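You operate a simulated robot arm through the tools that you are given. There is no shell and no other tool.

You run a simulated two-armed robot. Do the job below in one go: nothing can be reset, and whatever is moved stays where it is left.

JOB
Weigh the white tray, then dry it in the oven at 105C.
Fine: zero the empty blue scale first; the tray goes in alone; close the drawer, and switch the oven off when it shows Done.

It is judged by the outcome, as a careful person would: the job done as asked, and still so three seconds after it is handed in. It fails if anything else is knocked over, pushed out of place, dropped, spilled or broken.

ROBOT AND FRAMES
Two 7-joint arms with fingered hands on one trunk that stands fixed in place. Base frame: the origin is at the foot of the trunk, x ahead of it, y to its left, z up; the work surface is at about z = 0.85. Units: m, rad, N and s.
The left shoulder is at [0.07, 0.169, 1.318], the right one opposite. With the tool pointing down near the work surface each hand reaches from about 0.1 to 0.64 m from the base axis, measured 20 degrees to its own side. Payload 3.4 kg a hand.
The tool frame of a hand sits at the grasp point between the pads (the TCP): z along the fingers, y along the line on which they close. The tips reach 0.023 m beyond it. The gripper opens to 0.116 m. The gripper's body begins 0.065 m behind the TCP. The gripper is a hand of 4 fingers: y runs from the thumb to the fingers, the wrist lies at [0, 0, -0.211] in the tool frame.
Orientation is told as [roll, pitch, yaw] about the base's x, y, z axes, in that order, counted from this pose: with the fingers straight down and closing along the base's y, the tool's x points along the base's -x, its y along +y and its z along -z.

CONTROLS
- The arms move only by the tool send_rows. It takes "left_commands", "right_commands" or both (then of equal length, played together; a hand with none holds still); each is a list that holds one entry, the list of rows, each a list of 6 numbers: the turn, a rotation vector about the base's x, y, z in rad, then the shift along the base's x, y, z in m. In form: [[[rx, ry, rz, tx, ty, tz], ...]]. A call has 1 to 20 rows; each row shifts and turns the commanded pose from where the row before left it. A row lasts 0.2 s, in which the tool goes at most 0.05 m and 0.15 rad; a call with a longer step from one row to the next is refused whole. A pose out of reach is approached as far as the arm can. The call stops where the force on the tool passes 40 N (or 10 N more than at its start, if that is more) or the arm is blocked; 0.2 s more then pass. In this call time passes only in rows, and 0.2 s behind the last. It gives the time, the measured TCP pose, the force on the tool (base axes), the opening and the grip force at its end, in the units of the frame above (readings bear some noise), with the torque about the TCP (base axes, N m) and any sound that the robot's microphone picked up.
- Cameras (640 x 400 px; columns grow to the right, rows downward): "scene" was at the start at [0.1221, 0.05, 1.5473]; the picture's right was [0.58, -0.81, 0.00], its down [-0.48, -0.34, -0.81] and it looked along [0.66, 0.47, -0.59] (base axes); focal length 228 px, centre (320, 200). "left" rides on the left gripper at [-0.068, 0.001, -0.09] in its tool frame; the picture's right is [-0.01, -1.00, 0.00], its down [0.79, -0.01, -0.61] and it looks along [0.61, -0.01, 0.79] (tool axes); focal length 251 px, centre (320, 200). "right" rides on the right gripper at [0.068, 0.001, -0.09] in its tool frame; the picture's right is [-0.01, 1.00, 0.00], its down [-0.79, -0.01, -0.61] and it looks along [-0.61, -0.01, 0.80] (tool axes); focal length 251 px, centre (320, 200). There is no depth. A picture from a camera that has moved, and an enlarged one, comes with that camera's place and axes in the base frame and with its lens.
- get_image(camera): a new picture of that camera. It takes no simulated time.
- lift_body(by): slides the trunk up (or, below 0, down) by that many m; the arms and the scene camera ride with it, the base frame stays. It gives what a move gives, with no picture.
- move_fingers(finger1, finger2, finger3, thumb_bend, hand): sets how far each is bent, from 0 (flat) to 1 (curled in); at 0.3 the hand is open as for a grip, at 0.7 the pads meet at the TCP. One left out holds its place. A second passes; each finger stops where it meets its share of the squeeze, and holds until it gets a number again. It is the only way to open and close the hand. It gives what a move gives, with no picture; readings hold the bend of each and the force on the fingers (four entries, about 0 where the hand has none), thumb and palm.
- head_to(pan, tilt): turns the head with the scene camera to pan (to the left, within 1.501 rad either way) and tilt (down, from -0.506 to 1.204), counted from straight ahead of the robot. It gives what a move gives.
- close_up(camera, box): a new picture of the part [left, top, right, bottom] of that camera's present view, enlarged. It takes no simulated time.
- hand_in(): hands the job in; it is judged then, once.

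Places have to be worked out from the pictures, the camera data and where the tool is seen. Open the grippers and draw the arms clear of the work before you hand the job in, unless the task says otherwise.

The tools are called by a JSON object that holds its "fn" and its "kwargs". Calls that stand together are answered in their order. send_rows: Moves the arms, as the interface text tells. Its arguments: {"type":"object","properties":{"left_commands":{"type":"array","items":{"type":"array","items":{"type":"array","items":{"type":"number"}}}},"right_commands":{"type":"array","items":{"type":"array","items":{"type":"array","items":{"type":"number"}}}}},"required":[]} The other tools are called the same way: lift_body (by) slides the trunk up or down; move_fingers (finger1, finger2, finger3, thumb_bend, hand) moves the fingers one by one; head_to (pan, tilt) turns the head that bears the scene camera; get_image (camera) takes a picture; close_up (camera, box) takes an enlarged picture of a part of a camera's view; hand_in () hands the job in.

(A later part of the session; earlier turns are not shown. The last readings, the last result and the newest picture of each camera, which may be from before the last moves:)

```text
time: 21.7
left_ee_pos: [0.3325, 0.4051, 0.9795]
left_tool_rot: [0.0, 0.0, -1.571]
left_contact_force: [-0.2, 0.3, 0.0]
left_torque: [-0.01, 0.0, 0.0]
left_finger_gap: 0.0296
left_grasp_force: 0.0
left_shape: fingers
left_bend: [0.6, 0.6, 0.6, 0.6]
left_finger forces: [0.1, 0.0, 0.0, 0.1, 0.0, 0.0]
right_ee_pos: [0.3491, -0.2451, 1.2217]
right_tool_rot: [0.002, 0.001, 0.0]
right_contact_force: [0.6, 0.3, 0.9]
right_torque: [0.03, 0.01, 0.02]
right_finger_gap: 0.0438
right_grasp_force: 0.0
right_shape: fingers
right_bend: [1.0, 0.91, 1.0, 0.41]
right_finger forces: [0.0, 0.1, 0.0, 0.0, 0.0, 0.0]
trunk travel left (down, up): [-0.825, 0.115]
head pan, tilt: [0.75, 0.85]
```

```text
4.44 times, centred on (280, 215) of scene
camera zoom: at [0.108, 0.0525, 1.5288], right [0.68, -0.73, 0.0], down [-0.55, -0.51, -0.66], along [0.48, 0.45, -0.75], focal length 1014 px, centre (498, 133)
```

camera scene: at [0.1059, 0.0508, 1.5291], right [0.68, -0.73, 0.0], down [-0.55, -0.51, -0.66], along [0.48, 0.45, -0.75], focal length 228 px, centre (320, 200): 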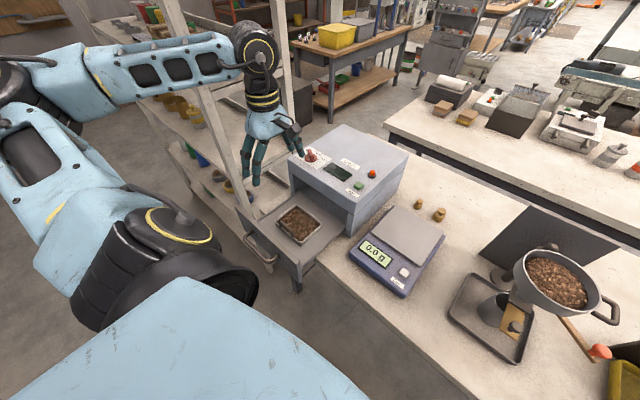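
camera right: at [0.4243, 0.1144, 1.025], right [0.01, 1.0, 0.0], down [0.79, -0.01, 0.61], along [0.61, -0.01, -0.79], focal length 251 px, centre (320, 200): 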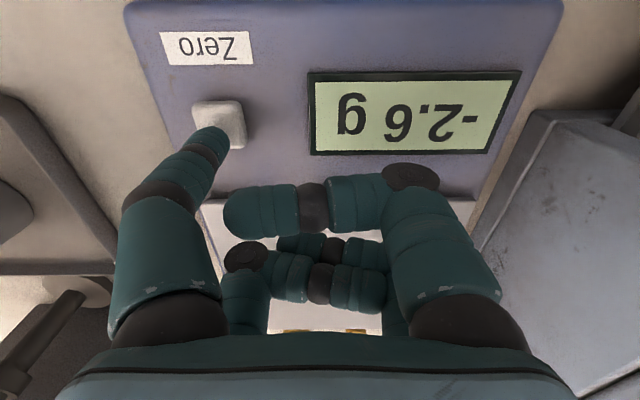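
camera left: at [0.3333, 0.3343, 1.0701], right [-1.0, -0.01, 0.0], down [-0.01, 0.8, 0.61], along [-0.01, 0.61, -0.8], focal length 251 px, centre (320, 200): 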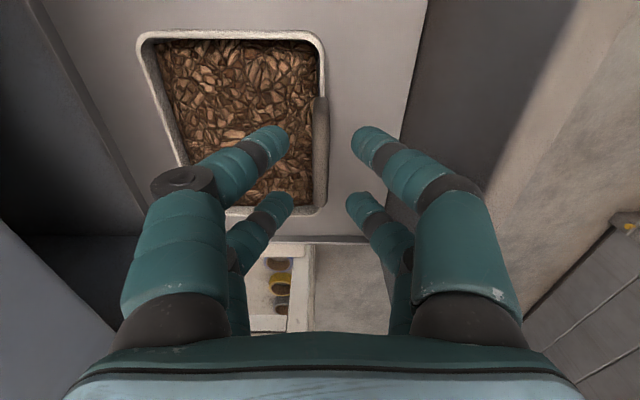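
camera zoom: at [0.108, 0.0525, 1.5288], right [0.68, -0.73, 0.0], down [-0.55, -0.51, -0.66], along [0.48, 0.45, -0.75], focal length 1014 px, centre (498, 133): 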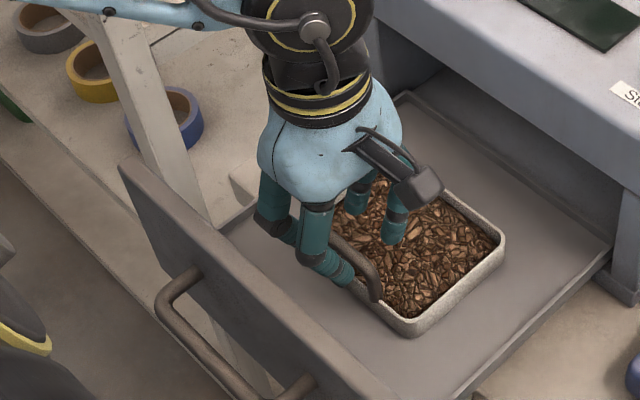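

The bar is centered between the finger pairs. I lower onto it with small steps to z ≈ 0.93 (tips around 0.907, over the rim line).

{"fn": "send_rows", "kwargs": {"left_commands": [[[0, 0, 0, 0, -0.002, -0.01], [0, 0, 0, 0, 0, -0.01], [0, 0, 0, 0, 0, -0.01], [0, 0, 0, 0, 0, -0.01], [0, 0, 0, 0, 0, -0.008]]]}}

{"fn": "get_image", "kwargs": {"camera": "left"}}

{"fn": "close_up", "kwargs": {"camera": "scene", "box": [240, 170, 320, 260]}}

```text
time: 22.9
left_ee_pos: [0.3333, 0.4019, 0.9304]
left_tool_rot: [0.0, 0.0, -1.571]
left_contact_force: [0.1, 0.5, -0.1]
left_torque: [-0.02, 0.0, 0.0]
left_finger_gap: 0.0294
left_grasp_force: 0.1
left_shape: fingers
left_bend: [0.6, 0.6, 0.6, 0.6]
left_finger forces: [0.1, 0.1, 0.1, 0.0, 0.0, 0.0]
right_ee_pos: [0.3498, -0.2457, 1.2215]
right_tool_rot: [-0.001, 0.001, 0.0]
right_contact_force: [-0.4, -0.2, 0.3]
right_torque: [-0.01, 0.0, -0.03]
right_finger_gap: 0.0435
right_grasp_force: 0.0
right_shape: fingers
right_bend: [1.0, 0.91, 1.0, 0.41]
right_finger forces: [0.0, 0.1, 0.0, 0.1, 0.1, 0.0]
trunk travel left (down, up): [-0.825, 0.115]
head pan, tilt: [0.75, 0.85]
```

```text
taken
camera left: at [0.3339, 0.3324, 1.0218], right [-1.0, -0.01, 0.0], down [-0.01, 0.8, 0.61], along [-0.01, 0.61, -0.8], focal length 251 px, centre (320, 200)
```

left: 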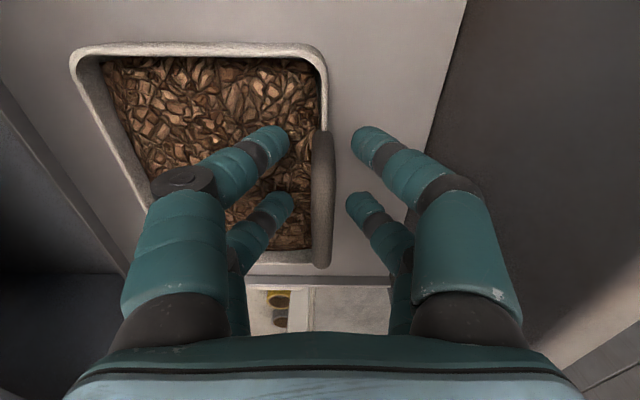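

```text
4.44 times, centred on (280, 215) of scene
camera zoom: at [0.1081, 0.0526, 1.5288], right [0.68, -0.73, 0.0], down [-0.55, -0.51, -0.66], along [0.48, 0.45, -0.75], focal length 1014 px, centre (498, 133)
```

zoom: 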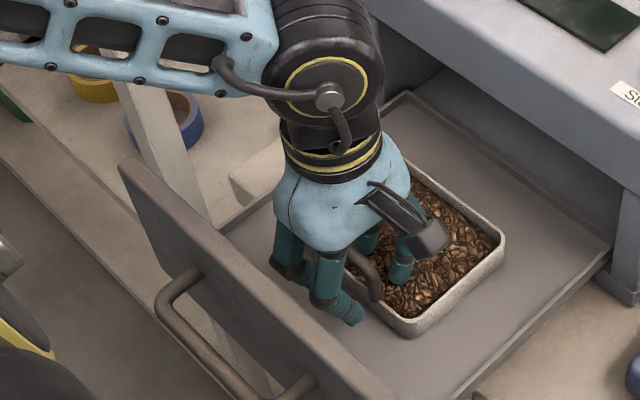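

The bar is centered in the grip. I close the hand on it.

{"fn": "move_fingers", "kwargs": {"hand": "left", "finger1": 0.8, "finger2": 0.8, "finger3": 0.8, "thumb_bend": 0.8}}

{"fn": "get_image", "kwargs": {"camera": "left"}}

{"fn": "close_up", "kwargs": {"camera": "scene", "box": [240, 170, 320, 260]}}

```text
time: 23.9
left_ee_pos: [0.3325, 0.4009, 0.9316]
left_tool_rot: [0.0, 0.0, -1.57]
left_contact_force: [-0.5, -0.5, -0.7]
left_torque: [-0.01, -0.02, -0.01]
left_finger_gap: 0.0054
left_grasp_force: 10.1
left_shape: fingers
left_bend: [0.71, 0.76, 0.76, 0.72]
left_finger forces: [10.3, 0.0, 0.0, 0.0, 10.6, 0.0]
right_ee_pos: [0.3489, -0.2453, 1.2227]
right_tool_rot: [0.0, -0.001, -0.001]
right_contact_force: [-0.1, 0.0, 0.5]
right_torque: [0.02, -0.01, 0.0]
right_finger_gap: 0.0434
right_grasp_force: 0.1
right_shape: fingers
right_bend: [1.0, 0.91, 1.0, 0.41]
right_finger forces: [0.0, 0.0, 0.1, 0.0, 0.0, 0.1]
trunk travel left (down, up): [-0.825, 0.115]
head pan, tilt: [0.75, 0.85]
```

```text
taken
camera left: at [0.3338, 0.3322, 1.022], right [-1.0, -0.01, 0.0], down [-0.01, 0.8, 0.61], along [-0.01, 0.61, -0.8], focal length 251 px, centre (320, 200)
```

left: 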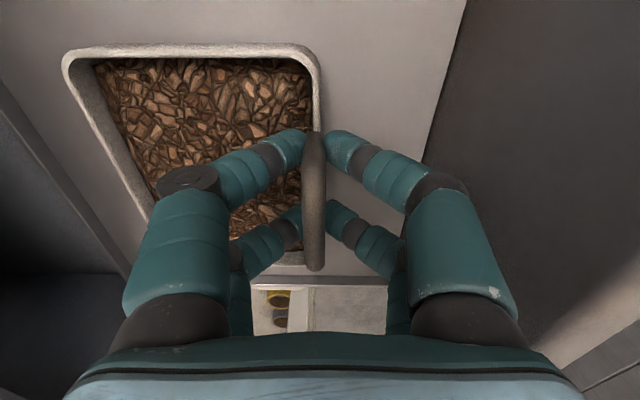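

```text
4.44 times, centred on (280, 215) of scene
camera zoom: at [0.108, 0.0525, 1.5288], right [0.68, -0.73, 0.0], down [-0.55, -0.51, -0.66], along [0.48, 0.45, -0.75], focal length 1014 px, centre (498, 133)
```

zoom: 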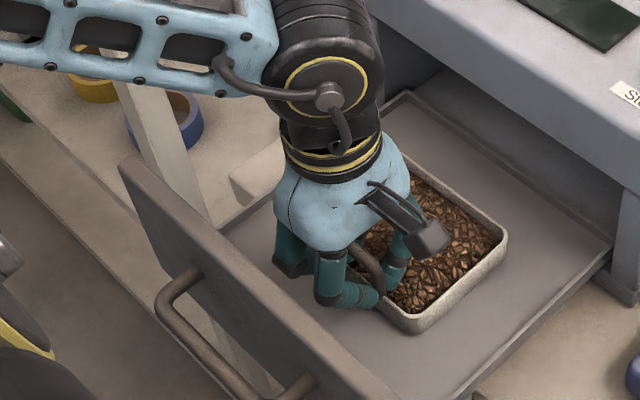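

Only the front finger pair took hold (about 10 N each); the back pair closed without load. I zoom in to see how the fingers sit relative to the handle posts.

{"fn": "close_up", "kwargs": {"camera": "left", "box": [240, 110, 400, 290]}}

{"fn": "close_up", "kwargs": {"camera": "scene", "box": [265, 205, 305, 250]}}

```text
2.22 times, centred on (320, 200) of left
camera zoom: at [0.3338, 0.3322, 1.022], right [-1.0, -0.01, 0.0], down [-0.01, 0.8, 0.61], along [-0.01, 0.61, -0.8], focal length 559 px, centre (320, 200)
```

zoom: 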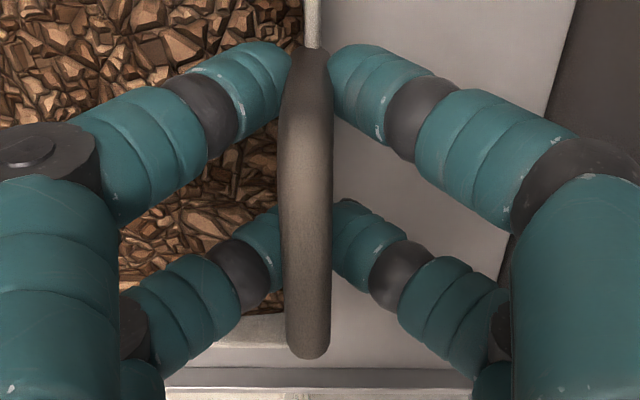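

```text
8.89 times, centred on (285, 228) of scene
camera zoom: at [0.108, 0.0525, 1.5288], right [0.68, -0.73, 0.0], down [-0.55, -0.51, -0.66], along [0.48, 0.45, -0.75], focal length 2028 px, centre (631, -44)
```

zoom: 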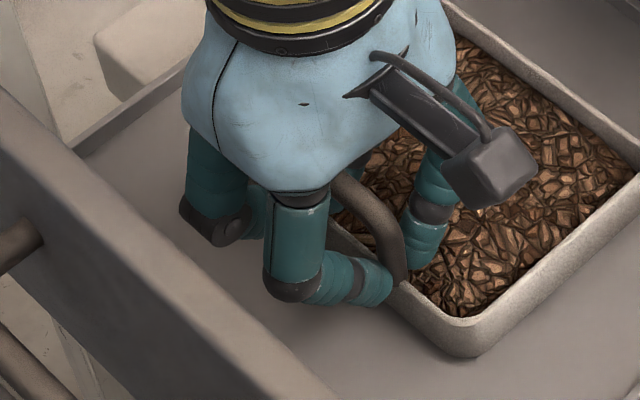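

The front pair pinches one post while the back pair is inside the arch – a point grip that would let the tray pitch. A four-finger grip across the whole tray (closing along y, centered over its weight) is safer, so I let go and go up.

{"fn": "move_fingers", "kwargs": {"hand": "left", "finger1": 0.6, "finger2": 0.6, "finger3": 0.6, "thumb_bend": 0.6}}

{"fn": "send_rows", "kwargs": {"left_commands": [[[0, 0, 0, 0, 0, 0.02], [0, 0, 0, 0, 0, 0.04], [0, 0, 0, 0, 0, 0.045], [0, 0, 0, 0, 0, 0.045], [0, 0, 0.1428, 0.0045, 0.0007, 0.01], [0, 0, 0.1428, 0.0045, 0.0007, 0], [0, 0, 0.1428, 0.0045, 0.0007, 0], [0, 0, 0.1428, 0.0045, 0.0007, 0], [0, 0, 0.1428, 0.0045, 0.0007, 0], [0, 0, 0.1428, 0.0045, 0.0007, 0], [0, 0, 0.1428, 0.0045, 0.0007, 0], [0, 0, 0.1428, 0.0045, 0.0007, 0], [0, 0, 0.1428, 0.0045, 0.0007, 0], [0, 0, 0.1428, 0.0045, 0.0007, 0], [0, 0, 0.1428, 0.0015, 0.0007, 0]]]}}

{"fn": "move_fingers", "kwargs": {"hand": "left", "finger1": 0.1, "finger2": 0.1, "finger3": 0.1, "thumb_bend": 0.1}}

{"fn": "get_image", "kwargs": {"camera": "left"}}

{"fn": "close_up", "kwargs": {"camera": "scene", "box": [200, 130, 360, 270]}}

```text
time: 24.9
left_ee_pos: [0.3348, 0.4005, 0.9321]
left_tool_rot: [0.0, 0.0, -1.571]
left_contact_force: [0.5, -0.4, -1.0]
left_torque: [0.02, 0.0, 0.03]
left_finger_gap: 0.0283
left_grasp_force: 0.1
left_shape: fingers
left_bend: [0.6, 0.6, 0.6, 0.6]
left_finger forces: [0.0, 0.0, 0.0, 0.0, 0.0, 0.0]
right_ee_pos: [0.3499, -0.2454, 1.2219]
right_tool_rot: [0.002, 0.001, -0.001]
right_contact_force: [0.0, -0.3, -0.4]
right_torque: [0.04, -0.01, 0.0]
right_finger_gap: 0.0437
right_grasp_force: 0.1
right_shape: fingers
right_bend: [1.0, 0.91, 1.0, 0.41]
right_finger forces: [0.0, 0.0, 0.0, 0.0, 0.0, 0.1]
trunk travel left (down, up): [-0.825, 0.115]
head pan, tilt: [0.75, 0.85]
```

```text
time: 28.1
left_ee_pos: [0.3801, 0.4088, 1.0937]
left_tool_rot: [0.001, -0.001, 0.002]
left_contact_force: [0.5, 1.3, 0.3]
left_torque: [0.01, -0.06, 0.01]
left_finger_gap: 0.0284
left_grasp_force: 0.0
left_shape: fingers
left_bend: [0.6, 0.6, 0.6, 0.6]
left_finger forces: [0.0, 0.1, 0.0, 0.0, 0.1, 0.0]
right_ee_pos: [0.3498, -0.2445, 1.2225]
right_tool_rot: [0.0, -0.001, -0.001]
right_contact_force: [0.2, 0.2, -0.1]
right_torque: [0.01, 0.0, 0.0]
right_finger_gap: 0.0437
right_grasp_force: 0.0
right_shape: fingers
right_bend: [1.0, 0.91, 1.0, 0.41]
right_finger forces: [0.0, 0.1, 0.0, 0.0, 0.0, 0.1]
trunk travel left (down, up): [-0.825, 0.115]
head pan, tilt: [0.75, 0.85]
```

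```text
time: 29.1
left_ee_pos: [0.3808, 0.4084, 1.0923]
left_tool_rot: [0.0, 0.0, 0.0]
left_contact_force: [-0.3, 0.0, -0.1]
left_torque: [-0.01, 0.0, 0.01]
left_finger_gap: 0.1522
left_grasp_force: 0.0
left_shape: fingers
left_bend: [0.1, 0.1, 0.1, 0.1]
left_finger forces: [0.1, 0.0, 0.0, 0.0, 0.0, 0.0]
right_ee_pos: [0.3498, -0.2465, 1.2233]
right_tool_rot: [-0.001, 0.0, 0.0]
right_contact_force: [-0.6, -0.5, 0.0]
right_torque: [-0.03, 0.02, 0.0]
right_finger_gap: 0.0437
right_grasp_force: 0.0
right_shape: fingers
right_bend: [1.0, 0.91, 1.0, 0.41]
right_finger forces: [0.1, 0.0, 0.1, 0.0, 0.0, 0.0]
trunk travel left (down, up): [-0.825, 0.115]
head pan, tilt: [0.75, 0.85]
```

```text
taken
camera left: at [0.4483, 0.4095, 1.1825], right [0.01, -1.0, 0.0], down [-0.79, -0.01, 0.61], along [-0.61, -0.01, -0.79], focal length 251 px, centre (320, 200)
```

left: 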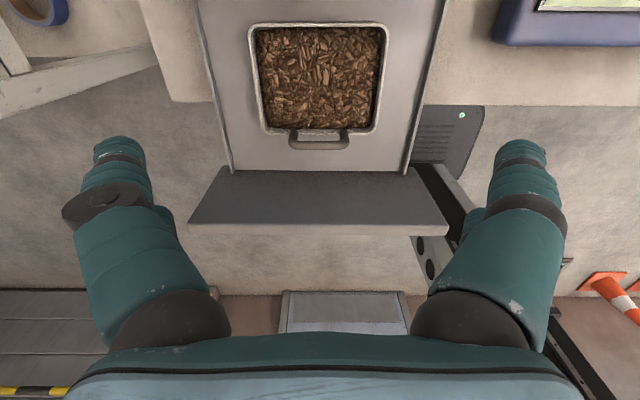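

```text
2.86 times, centred on (280, 200) of scene
camera zoom: at [0.108, 0.0525, 1.5288], right [0.68, -0.73, 0.0], down [-0.55, -0.51, -0.66], along [0.48, 0.45, -0.75], focal length 652 px, centre (434, 200)
```

zoom: 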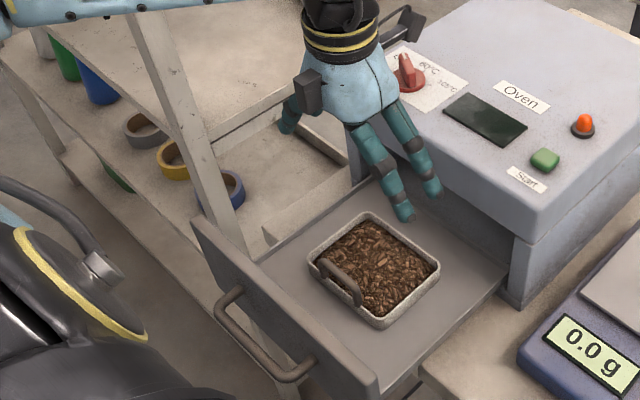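

Opening is now 0.152 m, versus a tray about 0.128 m wide centered at [0.382, 0.408]. I lower over it with a small -x correction, stopping with the tips just above rim height to check.

{"fn": "send_rows", "kwargs": {"left_commands": [[[0, 0, 0, -0.005, 0, -0.03], [0, 0, 0, 0, 0, -0.04], [0, 0, 0, 0, 0, -0.04], [0, 0, 0, 0, 0, -0.03], [0, 0, 0, 0, 0, -0.02]]]}}

{"fn": "get_image", "kwargs": {"camera": "left"}}

{"fn": "close_up", "kwargs": {"camera": "scene", "box": [240, 150, 340, 250]}}

```text
time: 30.3
left_ee_pos: [0.3761, 0.4097, 0.932]
left_tool_rot: [-0.001, 0.0, 0.0]
left_contact_force: [0.7, -0.2, 0.1]
left_torque: [-0.03, -0.03, -0.01]
left_finger_gap: 0.1526
left_grasp_force: 0.1
left_shape: fingers
left_bend: [0.1, 0.1, 0.1, 0.1]
left_finger forces: [0.1, 0.0, 0.1, 0.1, 0.1, 0.0]
right_ee_pos: [0.3492, -0.2455, 1.2222]
right_tool_rot: [0.0, 0.0, 0.0]
right_contact_force: [-0.7, -0.3, 1.1]
right_torque: [0.0, -0.03, 0.0]
right_finger_gap: 0.0435
right_grasp_force: 0.0
right_shape: fingers
right_bend: [1.0, 0.91, 1.0, 0.41]
right_finger forces: [0.0, 0.1, 0.0, 0.0, 0.0, 0.0]
trunk travel left (down, up): [-0.825, 0.115]
head pan, tilt: [0.75, 0.85]
```

```text
taken
camera left: at [0.4427, 0.4095, 1.0223], right [0.01, -1.0, 0.0], down [-0.79, -0.01, 0.61], along [-0.61, -0.01, -0.79], focal length 251 px, centre (320, 200)
```

left: 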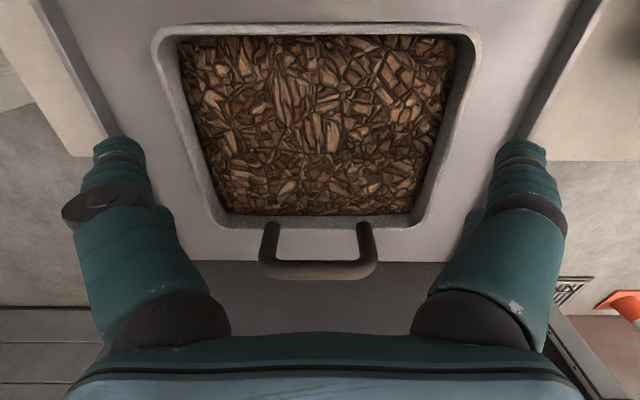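

```text
4.00 times, centred on (290, 200) of scene
camera zoom: at [0.1082, 0.0527, 1.5288], right [0.68, -0.73, 0.0], down [-0.55, -0.51, -0.66], along [0.48, 0.45, -0.75], focal length 913 px, centre (440, 200)
```

zoom: 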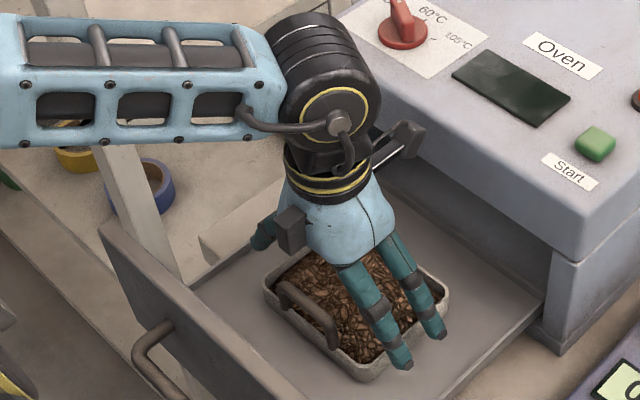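

The hand straddles the tray evenly. I lower the last 3 cm in small steps.

{"fn": "send_rows", "kwargs": {"left_commands": [[[0, 0, 0, 0, 0, -0.01], [0, 0, 0, 0, 0, -0.01], [0, 0, 0, 0, 0, -0.008], [0, 0, 0, 0, 0, -0.004]]]}}

{"fn": "get_image", "kwargs": {"camera": "left"}}

{"fn": "close_up", "kwargs": {"camera": "scene", "box": [250, 170, 330, 250]}}

```text
time: 31.3
left_ee_pos: [0.3734, 0.4097, 0.9012]
left_tool_rot: [0.0, -0.003, 0.0]
left_contact_force: [0.6, 1.1, 2.6]
left_torque: [0.18, -0.02, 0.0]
left_finger_gap: 0.1537
left_grasp_force: 0.9
left_shape: fingers
left_bend: [0.09, 0.09, 0.1, 0.1]
left_finger forces: [1.1, 0.9, 0.0, 0.1, 0.0, 0.0]
right_ee_pos: [0.3492, -0.2455, 1.2211]
right_tool_rot: [0.001, 0.0, -0.002]
right_contact_force: [0.1, -0.1, -0.2]
right_torque: [-0.02, -0.02, 0.03]
right_finger_gap: 0.0434
right_grasp_force: 0.1
right_shape: fingers
right_bend: [1.0, 0.91, 1.0, 0.41]
right_finger forces: [0.0, 0.1, 0.1, 0.1, 0.0, 0.0]
trunk travel left (down, up): [-0.825, 0.115]
head pan, tilt: [0.75, 0.85]
```

```text
taken
camera left: at [0.4428, 0.4092, 0.9913], right [0.01, -1.0, 0.0], down [-0.8, -0.01, 0.61], along [-0.61, 0.0, -0.8], focal length 251 px, centre (320, 200)
```

left: 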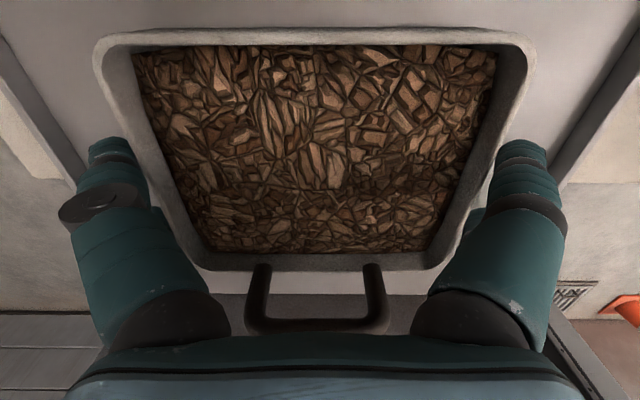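

```text
5.00 times, centred on (290, 210) of scene
camera zoom: at [0.1075, 0.0522, 1.5289], right [0.68, -0.73, 0.0], down [-0.55, -0.51, -0.66], along [0.48, 0.45, -0.75], focal length 1141 px, centre (470, 150)
```

zoom: 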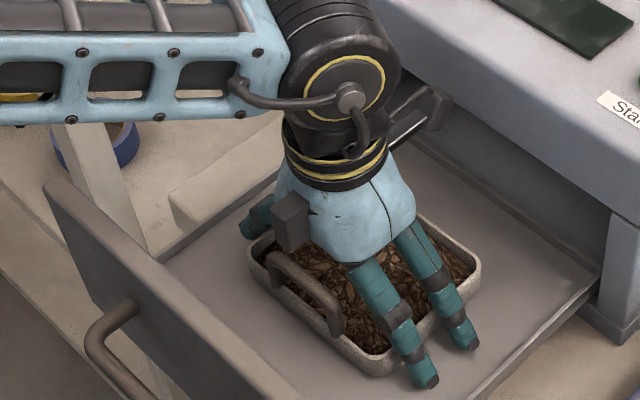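

Fingers 1 and 2 just touch something lightly (about 1 N); I raise 3 mm and close all four fingers gradually onto the tray's sides.

{"fn": "send_rows", "kwargs": {"left_commands": [[[0, 0, 0, 0, 0, 0.003]]]}}

{"fn": "move_fingers", "kwargs": {"hand": "left", "finger1": 0.18, "finger2": 0.18, "finger3": 0.18, "thumb_bend": 0.18}}

{"fn": "get_image", "kwargs": {"camera": "left"}}

{"fn": "close_up", "kwargs": {"camera": "scene", "box": [250, 170, 330, 250]}}

```text
time: 31.7
left_ee_pos: [0.3753, 0.4084, 0.9036]
left_tool_rot: [0.0, 0.0, -0.001]
left_contact_force: [0.2, 0.4, -0.5]
left_torque: [-0.01, 0.02, 0.0]
left_finger_gap: 0.1538
left_grasp_force: 0.0
left_shape: fingers
left_bend: [0.09, 0.09, 0.1, 0.1]
left_finger forces: [0.3, 0.2, 0.0, 0.0, 0.0, 0.0]
right_ee_pos: [0.3483, -0.2444, 1.2229]
right_tool_rot: [-0.001, -0.001, -0.001]
right_contact_force: [-0.5, 0.1, 0.2]
right_torque: [0.01, 0.01, 0.02]
right_finger_gap: 0.0435
right_grasp_force: 0.0
right_shape: fingers
right_bend: [1.0, 0.91, 1.0, 0.41]
right_finger forces: [0.0, 0.0, 0.0, 0.0, 0.0, 0.0]
trunk travel left (down, up): [-0.825, 0.115]
head pan, tilt: [0.75, 0.85]
```

```text
time: 32.7
left_ee_pos: [0.375, 0.4082, 0.9024]
left_tool_rot: [-0.001, -0.002, 0.0]
left_contact_force: [0.2, 1.0, 2.2]
left_torque: [0.0, 0.01, 0.03]
left_finger_gap: 0.1472
left_grasp_force: 5.9
left_shape: fingers
left_bend: [0.13, 0.13, 0.15, 0.15]
left_finger forces: [3.2, 2.9, 2.0, 0.0, 2.8, 0.1]
right_ee_pos: [0.3481, -0.2462, 1.2219]
right_tool_rot: [0.0, 0.0, 0.0]
right_contact_force: [-0.1, -0.9, -0.3]
right_torque: [0.0, 0.0, -0.01]
right_finger_gap: 0.0435
right_grasp_force: 0.1
right_shape: fingers
right_bend: [1.0, 0.91, 1.0, 0.41]
right_finger forces: [0.0, 0.1, 0.1, 0.0, 0.1, 0.1]
trunk travel left (down, up): [-0.825, 0.115]
head pan, tilt: [0.75, 0.85]
```

```text
taken
camera left: at [0.4428, 0.4092, 0.9937], right [0.01, -1.0, 0.0], down [-0.8, -0.01, 0.61], along [-0.61, -0.01, -0.8], focal length 251 px, centre (320, 200)
```

left: 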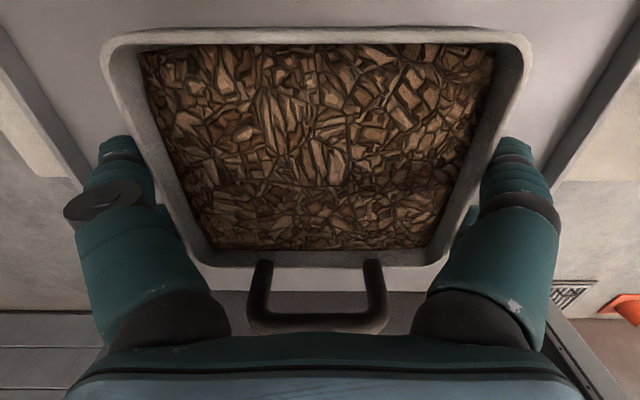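

```text
5.00 times, centred on (290, 210) of scene
camera zoom: at [0.1077, 0.0524, 1.5289], right [0.68, -0.73, 0.0], down [-0.55, -0.51, -0.66], along [0.48, 0.45, -0.75], focal length 1141 px, centre (470, 150)
```

zoom: 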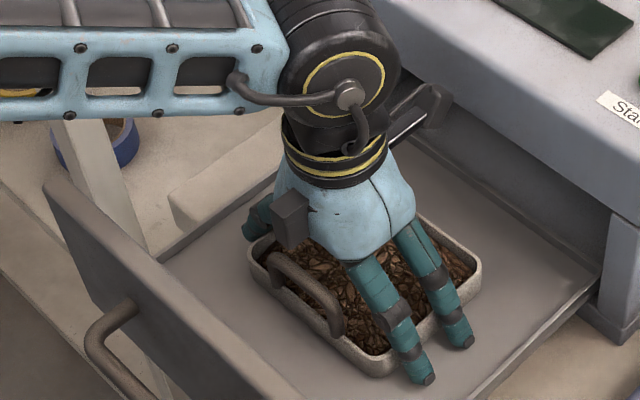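

All four fingers are now on the tray's sides. I squeeze to the full grip and then test-lift just 5 mm.

{"fn": "move_fingers", "kwargs": {"hand": "left", "finger1": 0.35, "finger2": 0.35, "finger3": 0.35, "thumb_bend": 0.35}}

{"fn": "send_rows", "kwargs": {"left_commands": [[[0, 0, 0, 0, 0, 0.003], [0, 0, 0, 0, 0, 0.003]]]}}

{"fn": "get_image", "kwargs": {"camera": "left"}}

{"fn": "close_up", "kwargs": {"camera": "scene", "box": [250, 170, 330, 250]}}

```text
time: 33.7
left_ee_pos: [0.3755, 0.4077, 0.9051]
left_tool_rot: [0.0, -0.002, 0.0]
left_contact_force: [1.3, -1.9, 8.6]
left_torque: [-0.3, -0.05, -0.05]
left_finger_gap: 0.1424
left_grasp_force: 27.0
left_shape: fingers
left_bend: [0.15, 0.16, 0.23, 0.23]
left_finger forces: [11.8, 12.1, 11.2, 0.0, 18.1, 0.0]
right_ee_pos: [0.3485, -0.2467, 1.2217]
right_tool_rot: [0.001, -0.001, 0.0]
right_contact_force: [-0.3, 0.8, 0.9]
right_torque: [0.0, -0.02, 0.0]
right_finger_gap: 0.0434
right_grasp_force: 0.0
right_shape: fingers
right_bend: [1.0, 0.91, 1.0, 0.41]
right_finger forces: [0.0, 0.0, 0.0, 0.1, 0.1, 0.1]
trunk travel left (down, up): [-0.825, 0.115]
head pan, tilt: [0.75, 0.85]
```

```text
time: 34.3
left_ee_pos: [0.3745, 0.4089, 0.9086]
left_tool_rot: [0.0, 0.001, 0.0]
left_contact_force: [0.5, 0.3, -1.3]
left_torque: [-0.03, 0.05, -0.03]
left_finger_gap: 0.1391
left_grasp_force: 21.6
left_shape: fingers
left_bend: [0.16, 0.16, 0.25, 0.25]
left_finger forces: [9.8, 9.9, 8.4, 0.1, 13.8, 0.0]
right_ee_pos: [0.3486, -0.2456, 1.2229]
right_tool_rot: [0.0, 0.0, 0.0]
right_contact_force: [0.3, -0.5, 0.2]
right_torque: [-0.01, 0.0, 0.01]
right_finger_gap: 0.0434
right_grasp_force: 0.1
right_shape: fingers
right_bend: [1.0, 0.91, 1.0, 0.41]
right_finger forces: [0.0, 0.0, 0.0, 0.0, 0.1, 0.0]
trunk travel left (down, up): [-0.825, 0.115]
head pan, tilt: [0.75, 0.85]
```

```text
taken
camera left: at [0.4427, 0.4097, 0.9989], right [0.01, -1.0, 0.0], down [-0.79, -0.01, 0.61], along [-0.61, -0.01, -0.79], focal length 251 px, centre (320, 200)
```

left: 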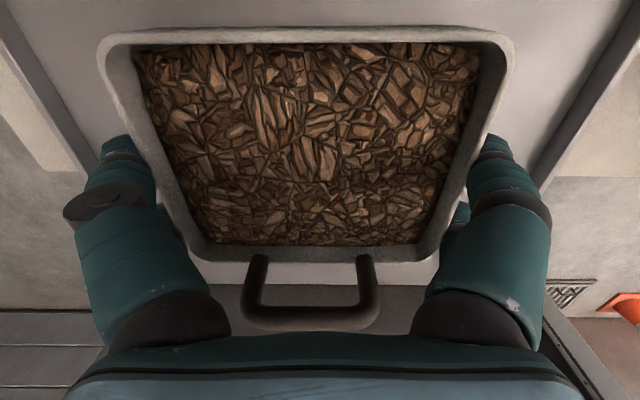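

```text
5.00 times, centred on (290, 210) of scene
camera zoom: at [0.108, 0.0527, 1.5287], right [0.68, -0.73, 0.0], down [-0.55, -0.51, -0.66], along [0.48, 0.45, -0.75], focal length 1141 px, centre (470, 150)
```

zoom: 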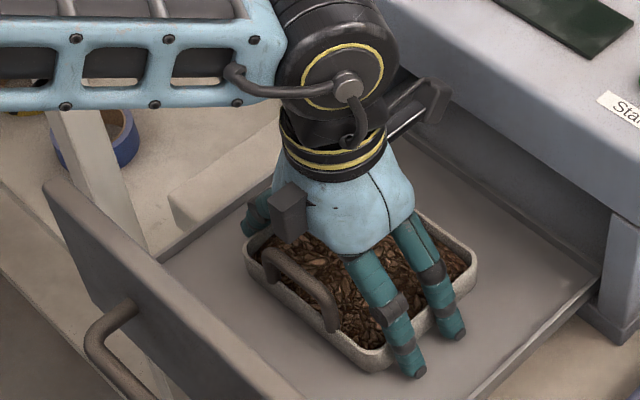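

The squeeze is about 10–14 N per finger. I lift another centimetre and check whether the tray comes along.

{"fn": "send_rows", "kwargs": {"left_commands": [[[0, 0, 0, 0, 0, 0.004], [0, 0, 0, 0, 0, 0.004], [0, 0, 0, 0, 0, 0.004]]]}}

{"fn": "get_image", "kwargs": {"camera": "left"}}

{"fn": "close_up", "kwargs": {"camera": "scene", "box": [250, 170, 330, 250]}}

```text
time: 35.1
left_ee_pos: [0.3756, 0.4091, 0.9215]
left_tool_rot: [0.0, 0.001, 0.0]
left_contact_force: [0.2, -0.6, -2.4]
left_torque: [-0.01, 0.0, -0.02]
left_finger_gap: 0.1392
left_grasp_force: 21.3
left_shape: fingers
left_bend: [0.16, 0.16, 0.25, 0.25]
left_finger forces: [9.9, 9.9, 8.6, 0.0, 13.8, 0.1]
right_ee_pos: [0.3497, -0.2463, 1.2222]
right_tool_rot: [0.0, 0.0, 0.001]
right_contact_force: [0.4, 0.0, 0.4]
right_torque: [0.01, 0.03, 0.0]
right_finger_gap: 0.0436
right_grasp_force: 0.0
right_shape: fingers
right_bend: [1.0, 0.91, 1.0, 0.41]
right_finger forces: [0.0, 0.1, 0.0, 0.0, 0.0, 0.1]
trunk travel left (down, up): [-0.825, 0.115]
head pan, tilt: [0.75, 0.85]
```

```text
taken
camera left: at [0.4435, 0.4099, 1.0115], right [0.01, -1.0, 0.0], down [-0.79, -0.01, 0.61], along [-0.61, -0.01, -0.79], focal length 251 px, centre (320, 200)
```

left: 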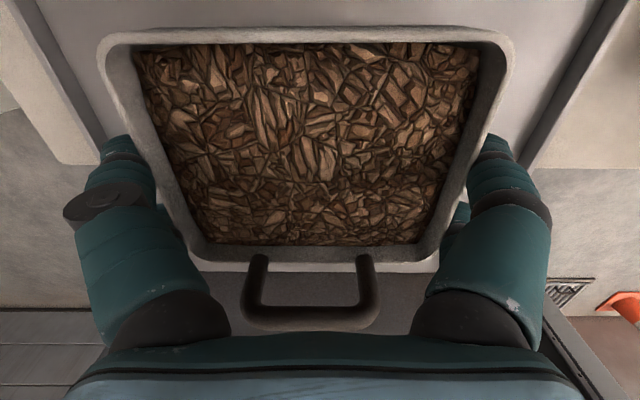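

```text
5.00 times, centred on (290, 210) of scene
camera zoom: at [0.1083, 0.0527, 1.5288], right [0.68, -0.73, 0.0], down [-0.55, -0.51, -0.66], along [0.48, 0.45, -0.75], focal length 1141 px, centre (470, 150)
```

zoom: 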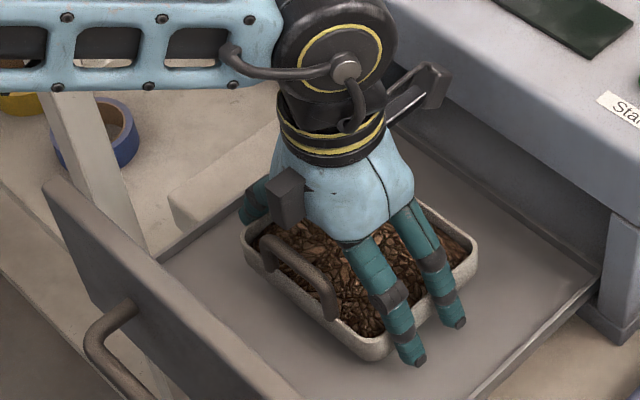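

The tray hangs level and moves with the hand (about 2.4 N, ~240 g). I lift it clear to z ≈ 1.0 and carry it sideways to y ≈ 0.113 in gentle steps.

{"fn": "send_rows", "kwargs": {"left_commands": [[[0, 0, 0, 0, 0, 0.01], [0, 0, 0, 0, 0, 0.02], [0, 0, 0, 0, 0, 0.02], [0, 0, 0, 0, 0, 0.02], [0, 0, 0, 0, 0, 0.015], [0, 0, 0, 0, -0.015, 0], [0, 0, 0, 0, -0.025, 0], [0, 0, 0, 0, -0.03, 0], [0, 0, 0, 0, -0.03, 0], [0, 0, 0, 0, -0.03, 0], [0, 0, 0, 0, -0.03, 0], [0, 0, 0, 0, -0.03, 0], [0, 0, 0, 0, -0.03, 0], [0, 0, 0, 0, -0.03, 0], [0, 0, 0, 0, -0.025, 0], [0, 0, 0, 0, -0.016, 0]]]}}

{"fn": "get_image", "kwargs": {"camera": "scene"}}

{"fn": "get_image", "kwargs": {"camera": "left"}}

```text
time: 38.5
left_ee_pos: [0.3752, 0.1175, 1.0056]
left_tool_rot: [0.0, -0.001, -0.002]
left_contact_force: [-0.9, -1.0, -2.7]
left_torque: [-0.02, 0.03, 0.0]
left_finger_gap: 0.1386
left_grasp_force: 20.2
left_shape: fingers
left_bend: [0.16, 0.16, 0.25, 0.26]
left_finger forces: [9.7, 9.7, 8.0, 0.0, 13.0, 0.0]
right_ee_pos: [0.3497, -0.2458, 1.2218]
right_tool_rot: [0.0, 0.001, -0.001]
right_contact_force: [-0.8, 0.3, -0.1]
right_torque: [-0.01, -0.01, 0.05]
right_finger_gap: 0.0435
right_grasp_force: 0.0
right_shape: fingers
right_bend: [1.0, 0.91, 1.0, 0.41]
right_finger forces: [0.0, 0.0, 0.0, 0.0, 0.0, 0.0]
trunk travel left (down, up): [-0.825, 0.115]
head pan, tilt: [0.75, 0.85]
```

```text
taken
camera scene: at [0.1086, 0.0519, 1.5288], right [0.68, -0.73, 0.0], down [-0.55, -0.51, -0.66], along [0.48, 0.45, -0.75], focal length 228 px, centre (320, 200)
```

scene: 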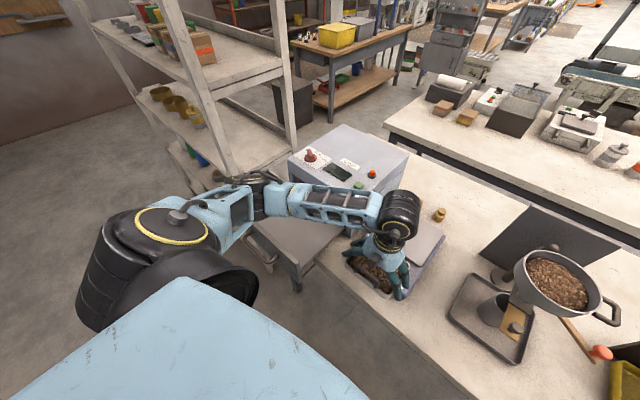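

```text
taken
camera left: at [0.4433, 0.1176, 1.0956], right [0.01, -1.0, 0.0], down [-0.79, -0.01, 0.61], along [-0.61, -0.01, -0.79], focal length 251 px, centre (320, 200)
```

left: 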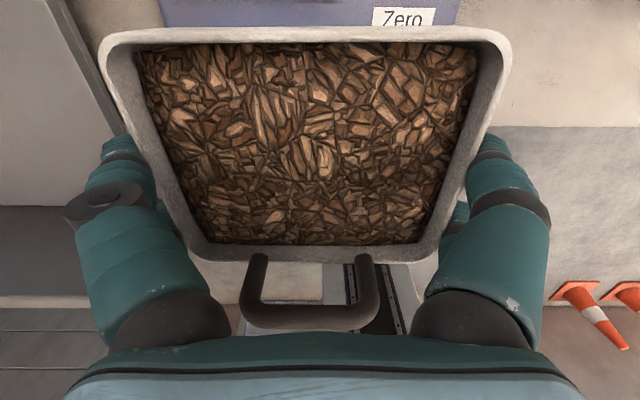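

Tray steady. I now move forward over the scale in two stages, checking forearm clearance to the oven.

{"fn": "send_rows", "kwargs": {"left_commands": [[[0, 0, 0, 0.015, 0, 0], [0, 0, 0, 0.025, 0, 0], [0, 0, 0, 0.025, 0, 0], [0, 0, 0, 0.025, 0, 0], [0, 0, 0, 0.015, 0, 0]]]}}

{"fn": "get_image", "kwargs": {"camera": "scene"}}

{"fn": "get_image", "kwargs": {"camera": "right"}}

```text
time: 39.7
left_ee_pos: [0.4806, 0.1175, 1.0053]
left_tool_rot: [0.0, 0.0, 0.0]
left_contact_force: [0.3, 0.3, -2.3]
left_torque: [0.03, 0.04, 0.01]
left_finger_gap: 0.1385
left_grasp_force: 20.3
left_shape: fingers
left_bend: [0.16, 0.16, 0.25, 0.26]
left_finger forces: [9.6, 9.7, 8.0, 0.1, 12.9, 0.1]
right_ee_pos: [0.3506, -0.2455, 1.2216]
right_tool_rot: [-0.002, 0.002, 0.001]
right_contact_force: [0.2, 0.2, -0.2]
right_torque: [-0.01, 0.0, -0.01]
right_finger_gap: 0.0435
right_grasp_force: 0.1
right_shape: fingers
right_bend: [1.0, 0.91, 1.0, 0.41]
right_finger forces: [0.0, 0.0, 0.0, 0.1, 0.1, 0.1]
trunk travel left (down, up): [-0.825, 0.115]
head pan, tilt: [0.75, 0.85]
```

```text
taken
camera scene: at [0.109, 0.0522, 1.5288], right [0.68, -0.73, 0.0], down [-0.55, -0.51, -0.66], along [0.48, 0.45, -0.75], focal length 228 px, centre (320, 200)
```

scene: 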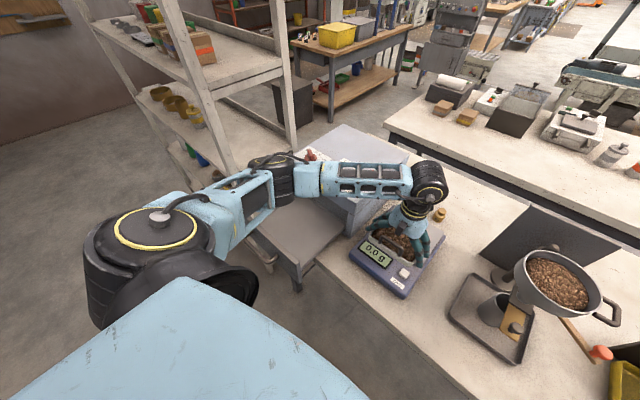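

```text
taken
camera right: at [0.2824, -0.2456, 1.3113], right [0.01, 1.0, 0.0], down [0.8, -0.01, 0.61], along [0.61, -0.01, -0.8], focal length 251 px, centre (320, 200)
```

right: 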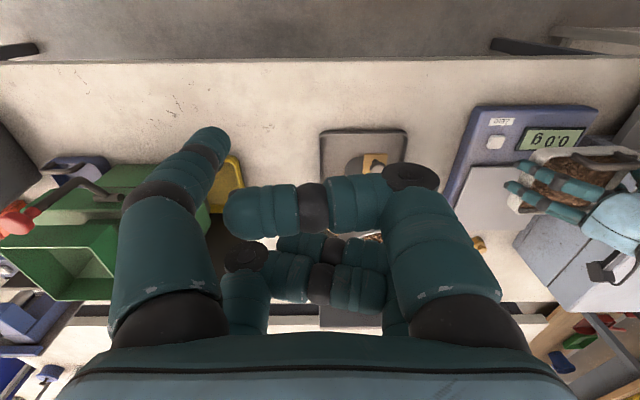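

Clear so far. I go on to x ≈ 0.573, then look before lowering.

{"fn": "send_rows", "kwargs": {"left_commands": [[[0, 0, 0, 0.015, 0, 0], [0, 0, 0, 0.02, 0, 0], [0, 0, 0, 0.02, 0, 0], [0, 0, 0, 0.02, 0, 0], [0, 0, 0, 0.018, -0.002, 0]]]}}

{"fn": "get_image", "kwargs": {"camera": "scene"}}

{"fn": "close_up", "kwargs": {"camera": "right", "box": [440, 80, 640, 280]}}

{"fn": "get_image", "kwargs": {"camera": "left"}}

```text
time: 40.9
left_ee_pos: [0.5745, 0.1153, 1.0061]
left_tool_rot: [0.0, 0.0, 0.0]
left_contact_force: [0.0, -0.1, -2.1]
left_torque: [-0.03, 0.04, -0.01]
left_finger_gap: 0.1382
left_grasp_force: 20.0
left_shape: fingers
left_bend: [0.16, 0.16, 0.25, 0.26]
left_finger forces: [9.6, 9.6, 8.0, 0.0, 12.9, 0.1]
right_ee_pos: [0.3509, -0.2465, 1.2217]
right_tool_rot: [0.0, 0.003, -0.001]
right_contact_force: [0.6, 0.2, 0.0]
right_torque: [-0.02, -0.01, -0.04]
right_finger_gap: 0.0433
right_grasp_force: 0.1
right_shape: fingers
right_bend: [1.0, 0.91, 1.0, 0.41]
right_finger forces: [0.0, 0.1, 0.0, 0.0, 0.0, 0.1]
trunk travel left (down, up): [-0.825, 0.115]
head pan, tilt: [0.75, 0.85]
```

```text
taken
camera scene: at [0.1093, 0.0516, 1.5288], right [0.68, -0.73, 0.0], down [-0.55, -0.51, -0.66], along [0.48, 0.45, -0.75], focal length 228 px, centre (320, 200)
```

scene: 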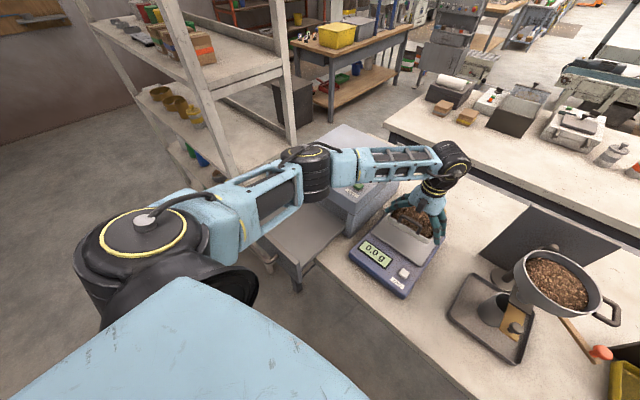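

```text
2.00 times, centred on (540, 180) of right
camera zoom: at [0.2827, -0.2461, 1.3111], right [0.01, 1.0, 0.0], down [0.8, -0.01, 0.61], along [0.61, -0.01, -0.8], focal length 503 px, centre (-120, 240)
```

zoom: 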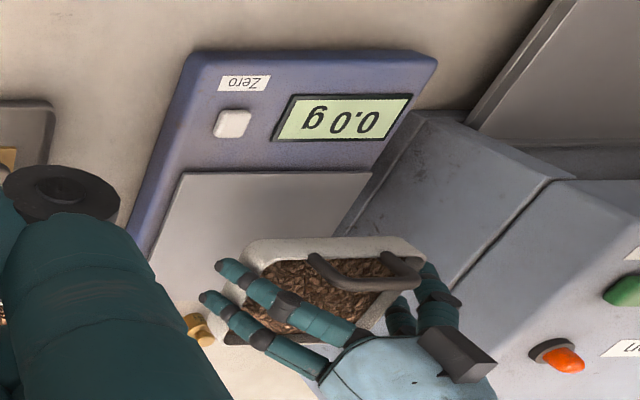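

```text
taken
camera left: at [0.6421, 0.1152, 1.0958], right [0.01, -1.0, 0.0], down [-0.79, -0.01, 0.61], along [-0.61, 0.0, -0.79], focal length 251 px, centre (320, 200)
```

left: 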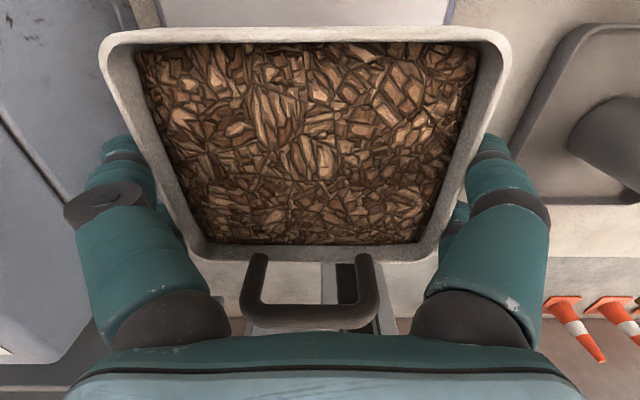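

The tray hovers over the pan (centre ≈ [0.58, 0.12]). I lower in small steps toward contact.

{"fn": "send_rows", "kwargs": {"left_commands": [[[0, 0, 0, 0, 0, -0.01], [0, 0, 0, 0, 0, -0.012], [0, 0, 0, 0, 0, -0.012], [0, 0, 0, 0, 0, -0.012]]]}}

{"fn": "close_up", "kwargs": {"camera": "right", "box": [440, 80, 640, 280]}}

{"fn": "close_up", "kwargs": {"camera": "scene", "box": [340, 180, 460, 300]}}

```text
time: 41.9
left_ee_pos: [0.5742, 0.1153, 0.9588]
left_tool_rot: [0.0, 0.001, -0.001]
left_contact_force: [0.4, 0.3, -2.5]
left_torque: [-0.03, 0.02, -0.01]
left_finger_gap: 0.1382
left_grasp_force: 20.2
left_shape: fingers
left_bend: [0.16, 0.16, 0.25, 0.26]
left_finger forces: [9.5, 9.6, 8.0, 0.0, 12.9, 0.0]
right_ee_pos: [0.3499, -0.2468, 1.2225]
right_tool_rot: [0.0, 0.0, 0.001]
right_contact_force: [-0.2, 0.3, -0.5]
right_torque: [-0.03, -0.01, 0.0]
right_finger_gap: 0.0434
right_grasp_force: 0.0
right_shape: fingers
right_bend: [1.0, 0.91, 1.0, 0.41]
right_finger forces: [0.0, 0.1, 0.0, 0.1, 0.1, 0.0]
trunk travel left (down, up): [-0.825, 0.115]
head pan, tilt: [0.75, 0.85]
```

```text
2.00 times, centred on (540, 180) of right
camera zoom: at [0.2822, -0.2453, 1.3114], right [0.01, 1.0, 0.0], down [0.8, -0.01, 0.61], along [0.61, -0.01, -0.8], focal length 503 px, centre (-120, 240)
```

zoom: 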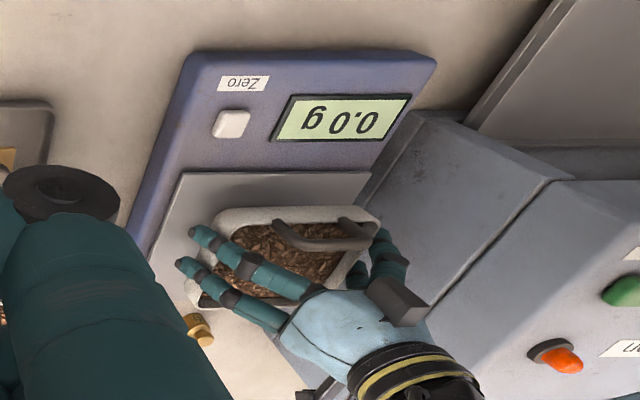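

```text
3.33 times, centred on (400, 240) of scene
camera zoom: at [0.1087, 0.0525, 1.5288], right [0.68, -0.73, 0.0], down [-0.55, -0.51, -0.66], along [0.48, 0.45, -0.75], focal length 760 px, centre (53, 67)
```

zoom: 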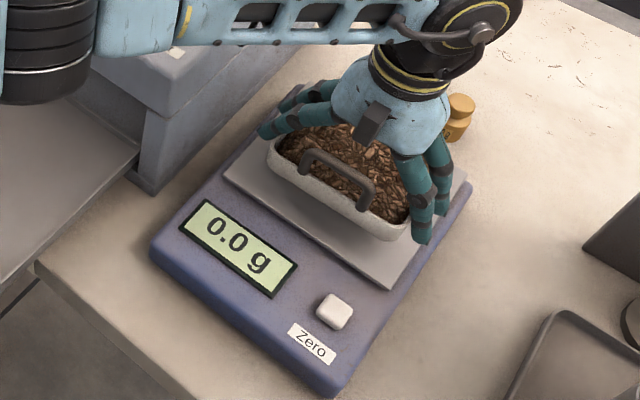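

Still about 1.5–2 cm above the pan. I continue in finer steps, watching the force.

{"fn": "send_rows", "kwargs": {"left_commands": [[[0, 0, 0, 0, 0, -0.005], [0, 0, 0, 0, 0, -0.005], [0, 0, 0, 0, 0, -0.004]]]}}

{"fn": "close_up", "kwargs": {"camera": "scene", "box": [340, 180, 460, 300]}}

```text
time: 42.7
left_ee_pos: [0.5741, 0.1149, 0.9455]
left_tool_rot: [0.001, 0.0, 0.0]
left_contact_force: [-0.7, -0.2, -2.6]
left_torque: [-0.03, 0.02, 0.02]
left_finger_gap: 0.1384
left_grasp_force: 19.7
left_shape: fingers
left_bend: [0.16, 0.16, 0.25, 0.26]
left_finger forces: [9.4, 9.5, 8.0, 0.0, 12.8, 0.0]
right_ee_pos: [0.349, -0.2453, 1.2216]
right_tool_rot: [0.0, -0.001, -0.001]
right_contact_force: [0.3, -0.4, 0.5]
right_torque: [0.01, -0.01, -0.02]
right_finger_gap: 0.0435
right_grasp_force: 0.1
right_shape: fingers
right_bend: [1.0, 0.91, 1.0, 0.41]
right_finger forces: [0.1, 0.0, 0.0, 0.0, 0.0, 0.0]
trunk travel left (down, up): [-0.825, 0.115]
head pan, tilt: [0.75, 0.85]
```

```text
3.33 times, centred on (400, 240) of scene
camera zoom: at [0.1086, 0.0523, 1.5288], right [0.68, -0.73, 0.0], down [-0.55, -0.51, -0.66], along [0.48, 0.45, -0.75], focal length 760 px, centre (53, 67)
```

zoom: 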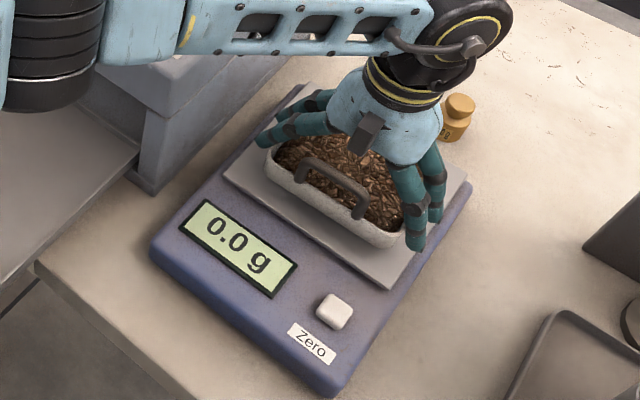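

No contact yet (still -2.6 N, 0.0 g). I keep lowering in 3 mm steps.

{"fn": "send_rows", "kwargs": {"left_commands": [[[0, 0, 0, 0, 0, -0.003], [0, 0, 0, 0, 0, -0.003], [0, 0, 0, 0, 0, -0.002]]]}}

{"fn": "close_up", "kwargs": {"camera": "scene", "box": [340, 180, 460, 300]}}

```text
time: 43.5
left_ee_pos: [0.573, 0.1154, 0.9372]
left_tool_rot: [0.0, -0.001, 0.0]
left_contact_force: [-0.1, -0.3, -4.2]
left_torque: [0.0, -0.01, -0.02]
left_finger_gap: 0.1384
left_grasp_force: 19.3
left_shape: fingers
left_bend: [0.16, 0.16, 0.25, 0.26]
left_finger forces: [9.5, 9.6, 7.9, 0.0, 12.7, 0.0]
right_ee_pos: [0.3506, -0.2461, 1.2218]
right_tool_rot: [0.0, -0.001, -0.001]
right_contact_force: [0.6, -0.2, 0.7]
right_torque: [-0.01, -0.02, 0.0]
right_finger_gap: 0.0434
right_grasp_force: 0.1
right_shape: fingers
right_bend: [1.0, 0.91, 1.0, 0.41]
right_finger forces: [0.0, 0.0, 0.0, 0.1, 0.0, 0.0]
trunk travel left (down, up): [-0.825, 0.115]
head pan, tilt: [0.75, 0.85]
```

```text
3.33 times, centred on (400, 240) of scene
camera zoom: at [0.1085, 0.0524, 1.5288], right [0.68, -0.73, 0.0], down [-0.55, -0.51, -0.66], along [0.48, 0.45, -0.75], focal length 760 px, centre (53, 67)
```

zoom: 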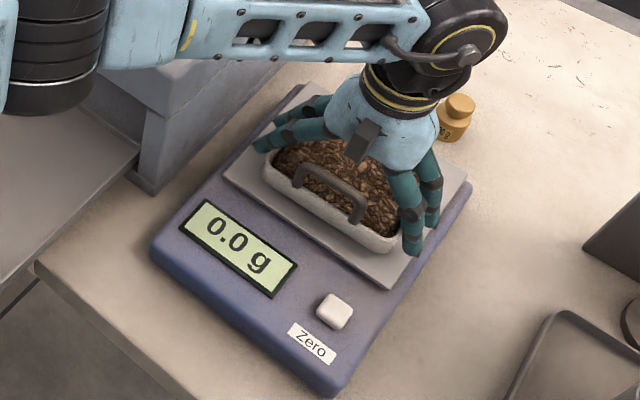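

Still no contact. Down further by small steps.

{"fn": "send_rows", "kwargs": {"left_commands": [[[0, 0, 0, 0, 0, -0.003], [0, 0, 0, 0, 0, -0.003], [0, 0, 0, 0, 0, -0.001]]]}}

{"fn": "close_up", "kwargs": {"camera": "scene", "box": [340, 180, 460, 300]}}

```text
time: 44.3
left_ee_pos: [0.5735, 0.1155, 0.9311]
left_tool_rot: [0.0, -0.001, 0.0]
left_contact_force: [-1.0, 0.3, -3.0]
left_torque: [-0.03, -0.01, 0.03]
left_finger_gap: 0.138
left_grasp_force: 20.3
left_shape: fingers
left_bend: [0.16, 0.16, 0.25, 0.26]
left_finger forces: [9.5, 9.5, 7.8, 0.0, 12.9, 0.0]
right_ee_pos: [0.3496, -0.2445, 1.2215]
right_tool_rot: [0.001, -0.001, 0.001]
right_contact_force: [1.1, -0.1, 0.7]
right_torque: [-0.01, 0.03, -0.03]
right_finger_gap: 0.0435
right_grasp_force: 0.1
right_shape: fingers
right_bend: [1.0, 0.91, 1.0, 0.41]
right_finger forces: [0.1, 0.0, 0.0, 0.0, 0.0, 0.0]
trunk travel left (down, up): [-0.825, 0.115]
head pan, tilt: [0.75, 0.85]
```

```text
3.33 times, centred on (400, 240) of scene
camera zoom: at [0.1085, 0.0524, 1.5288], right [0.68, -0.73, 0.0], down [-0.55, -0.51, -0.66], along [0.48, 0.45, -0.75], focal length 760 px, centre (53, 67)
```

zoom: 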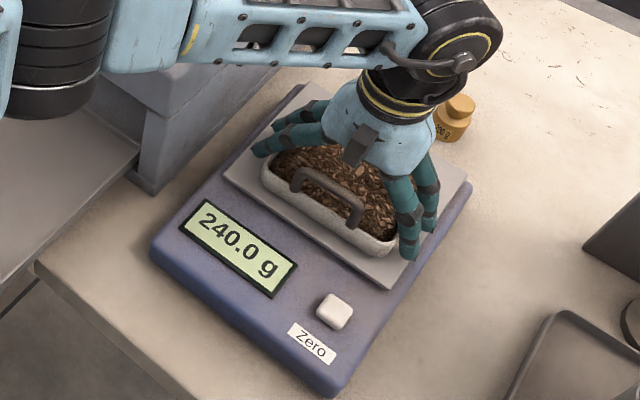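

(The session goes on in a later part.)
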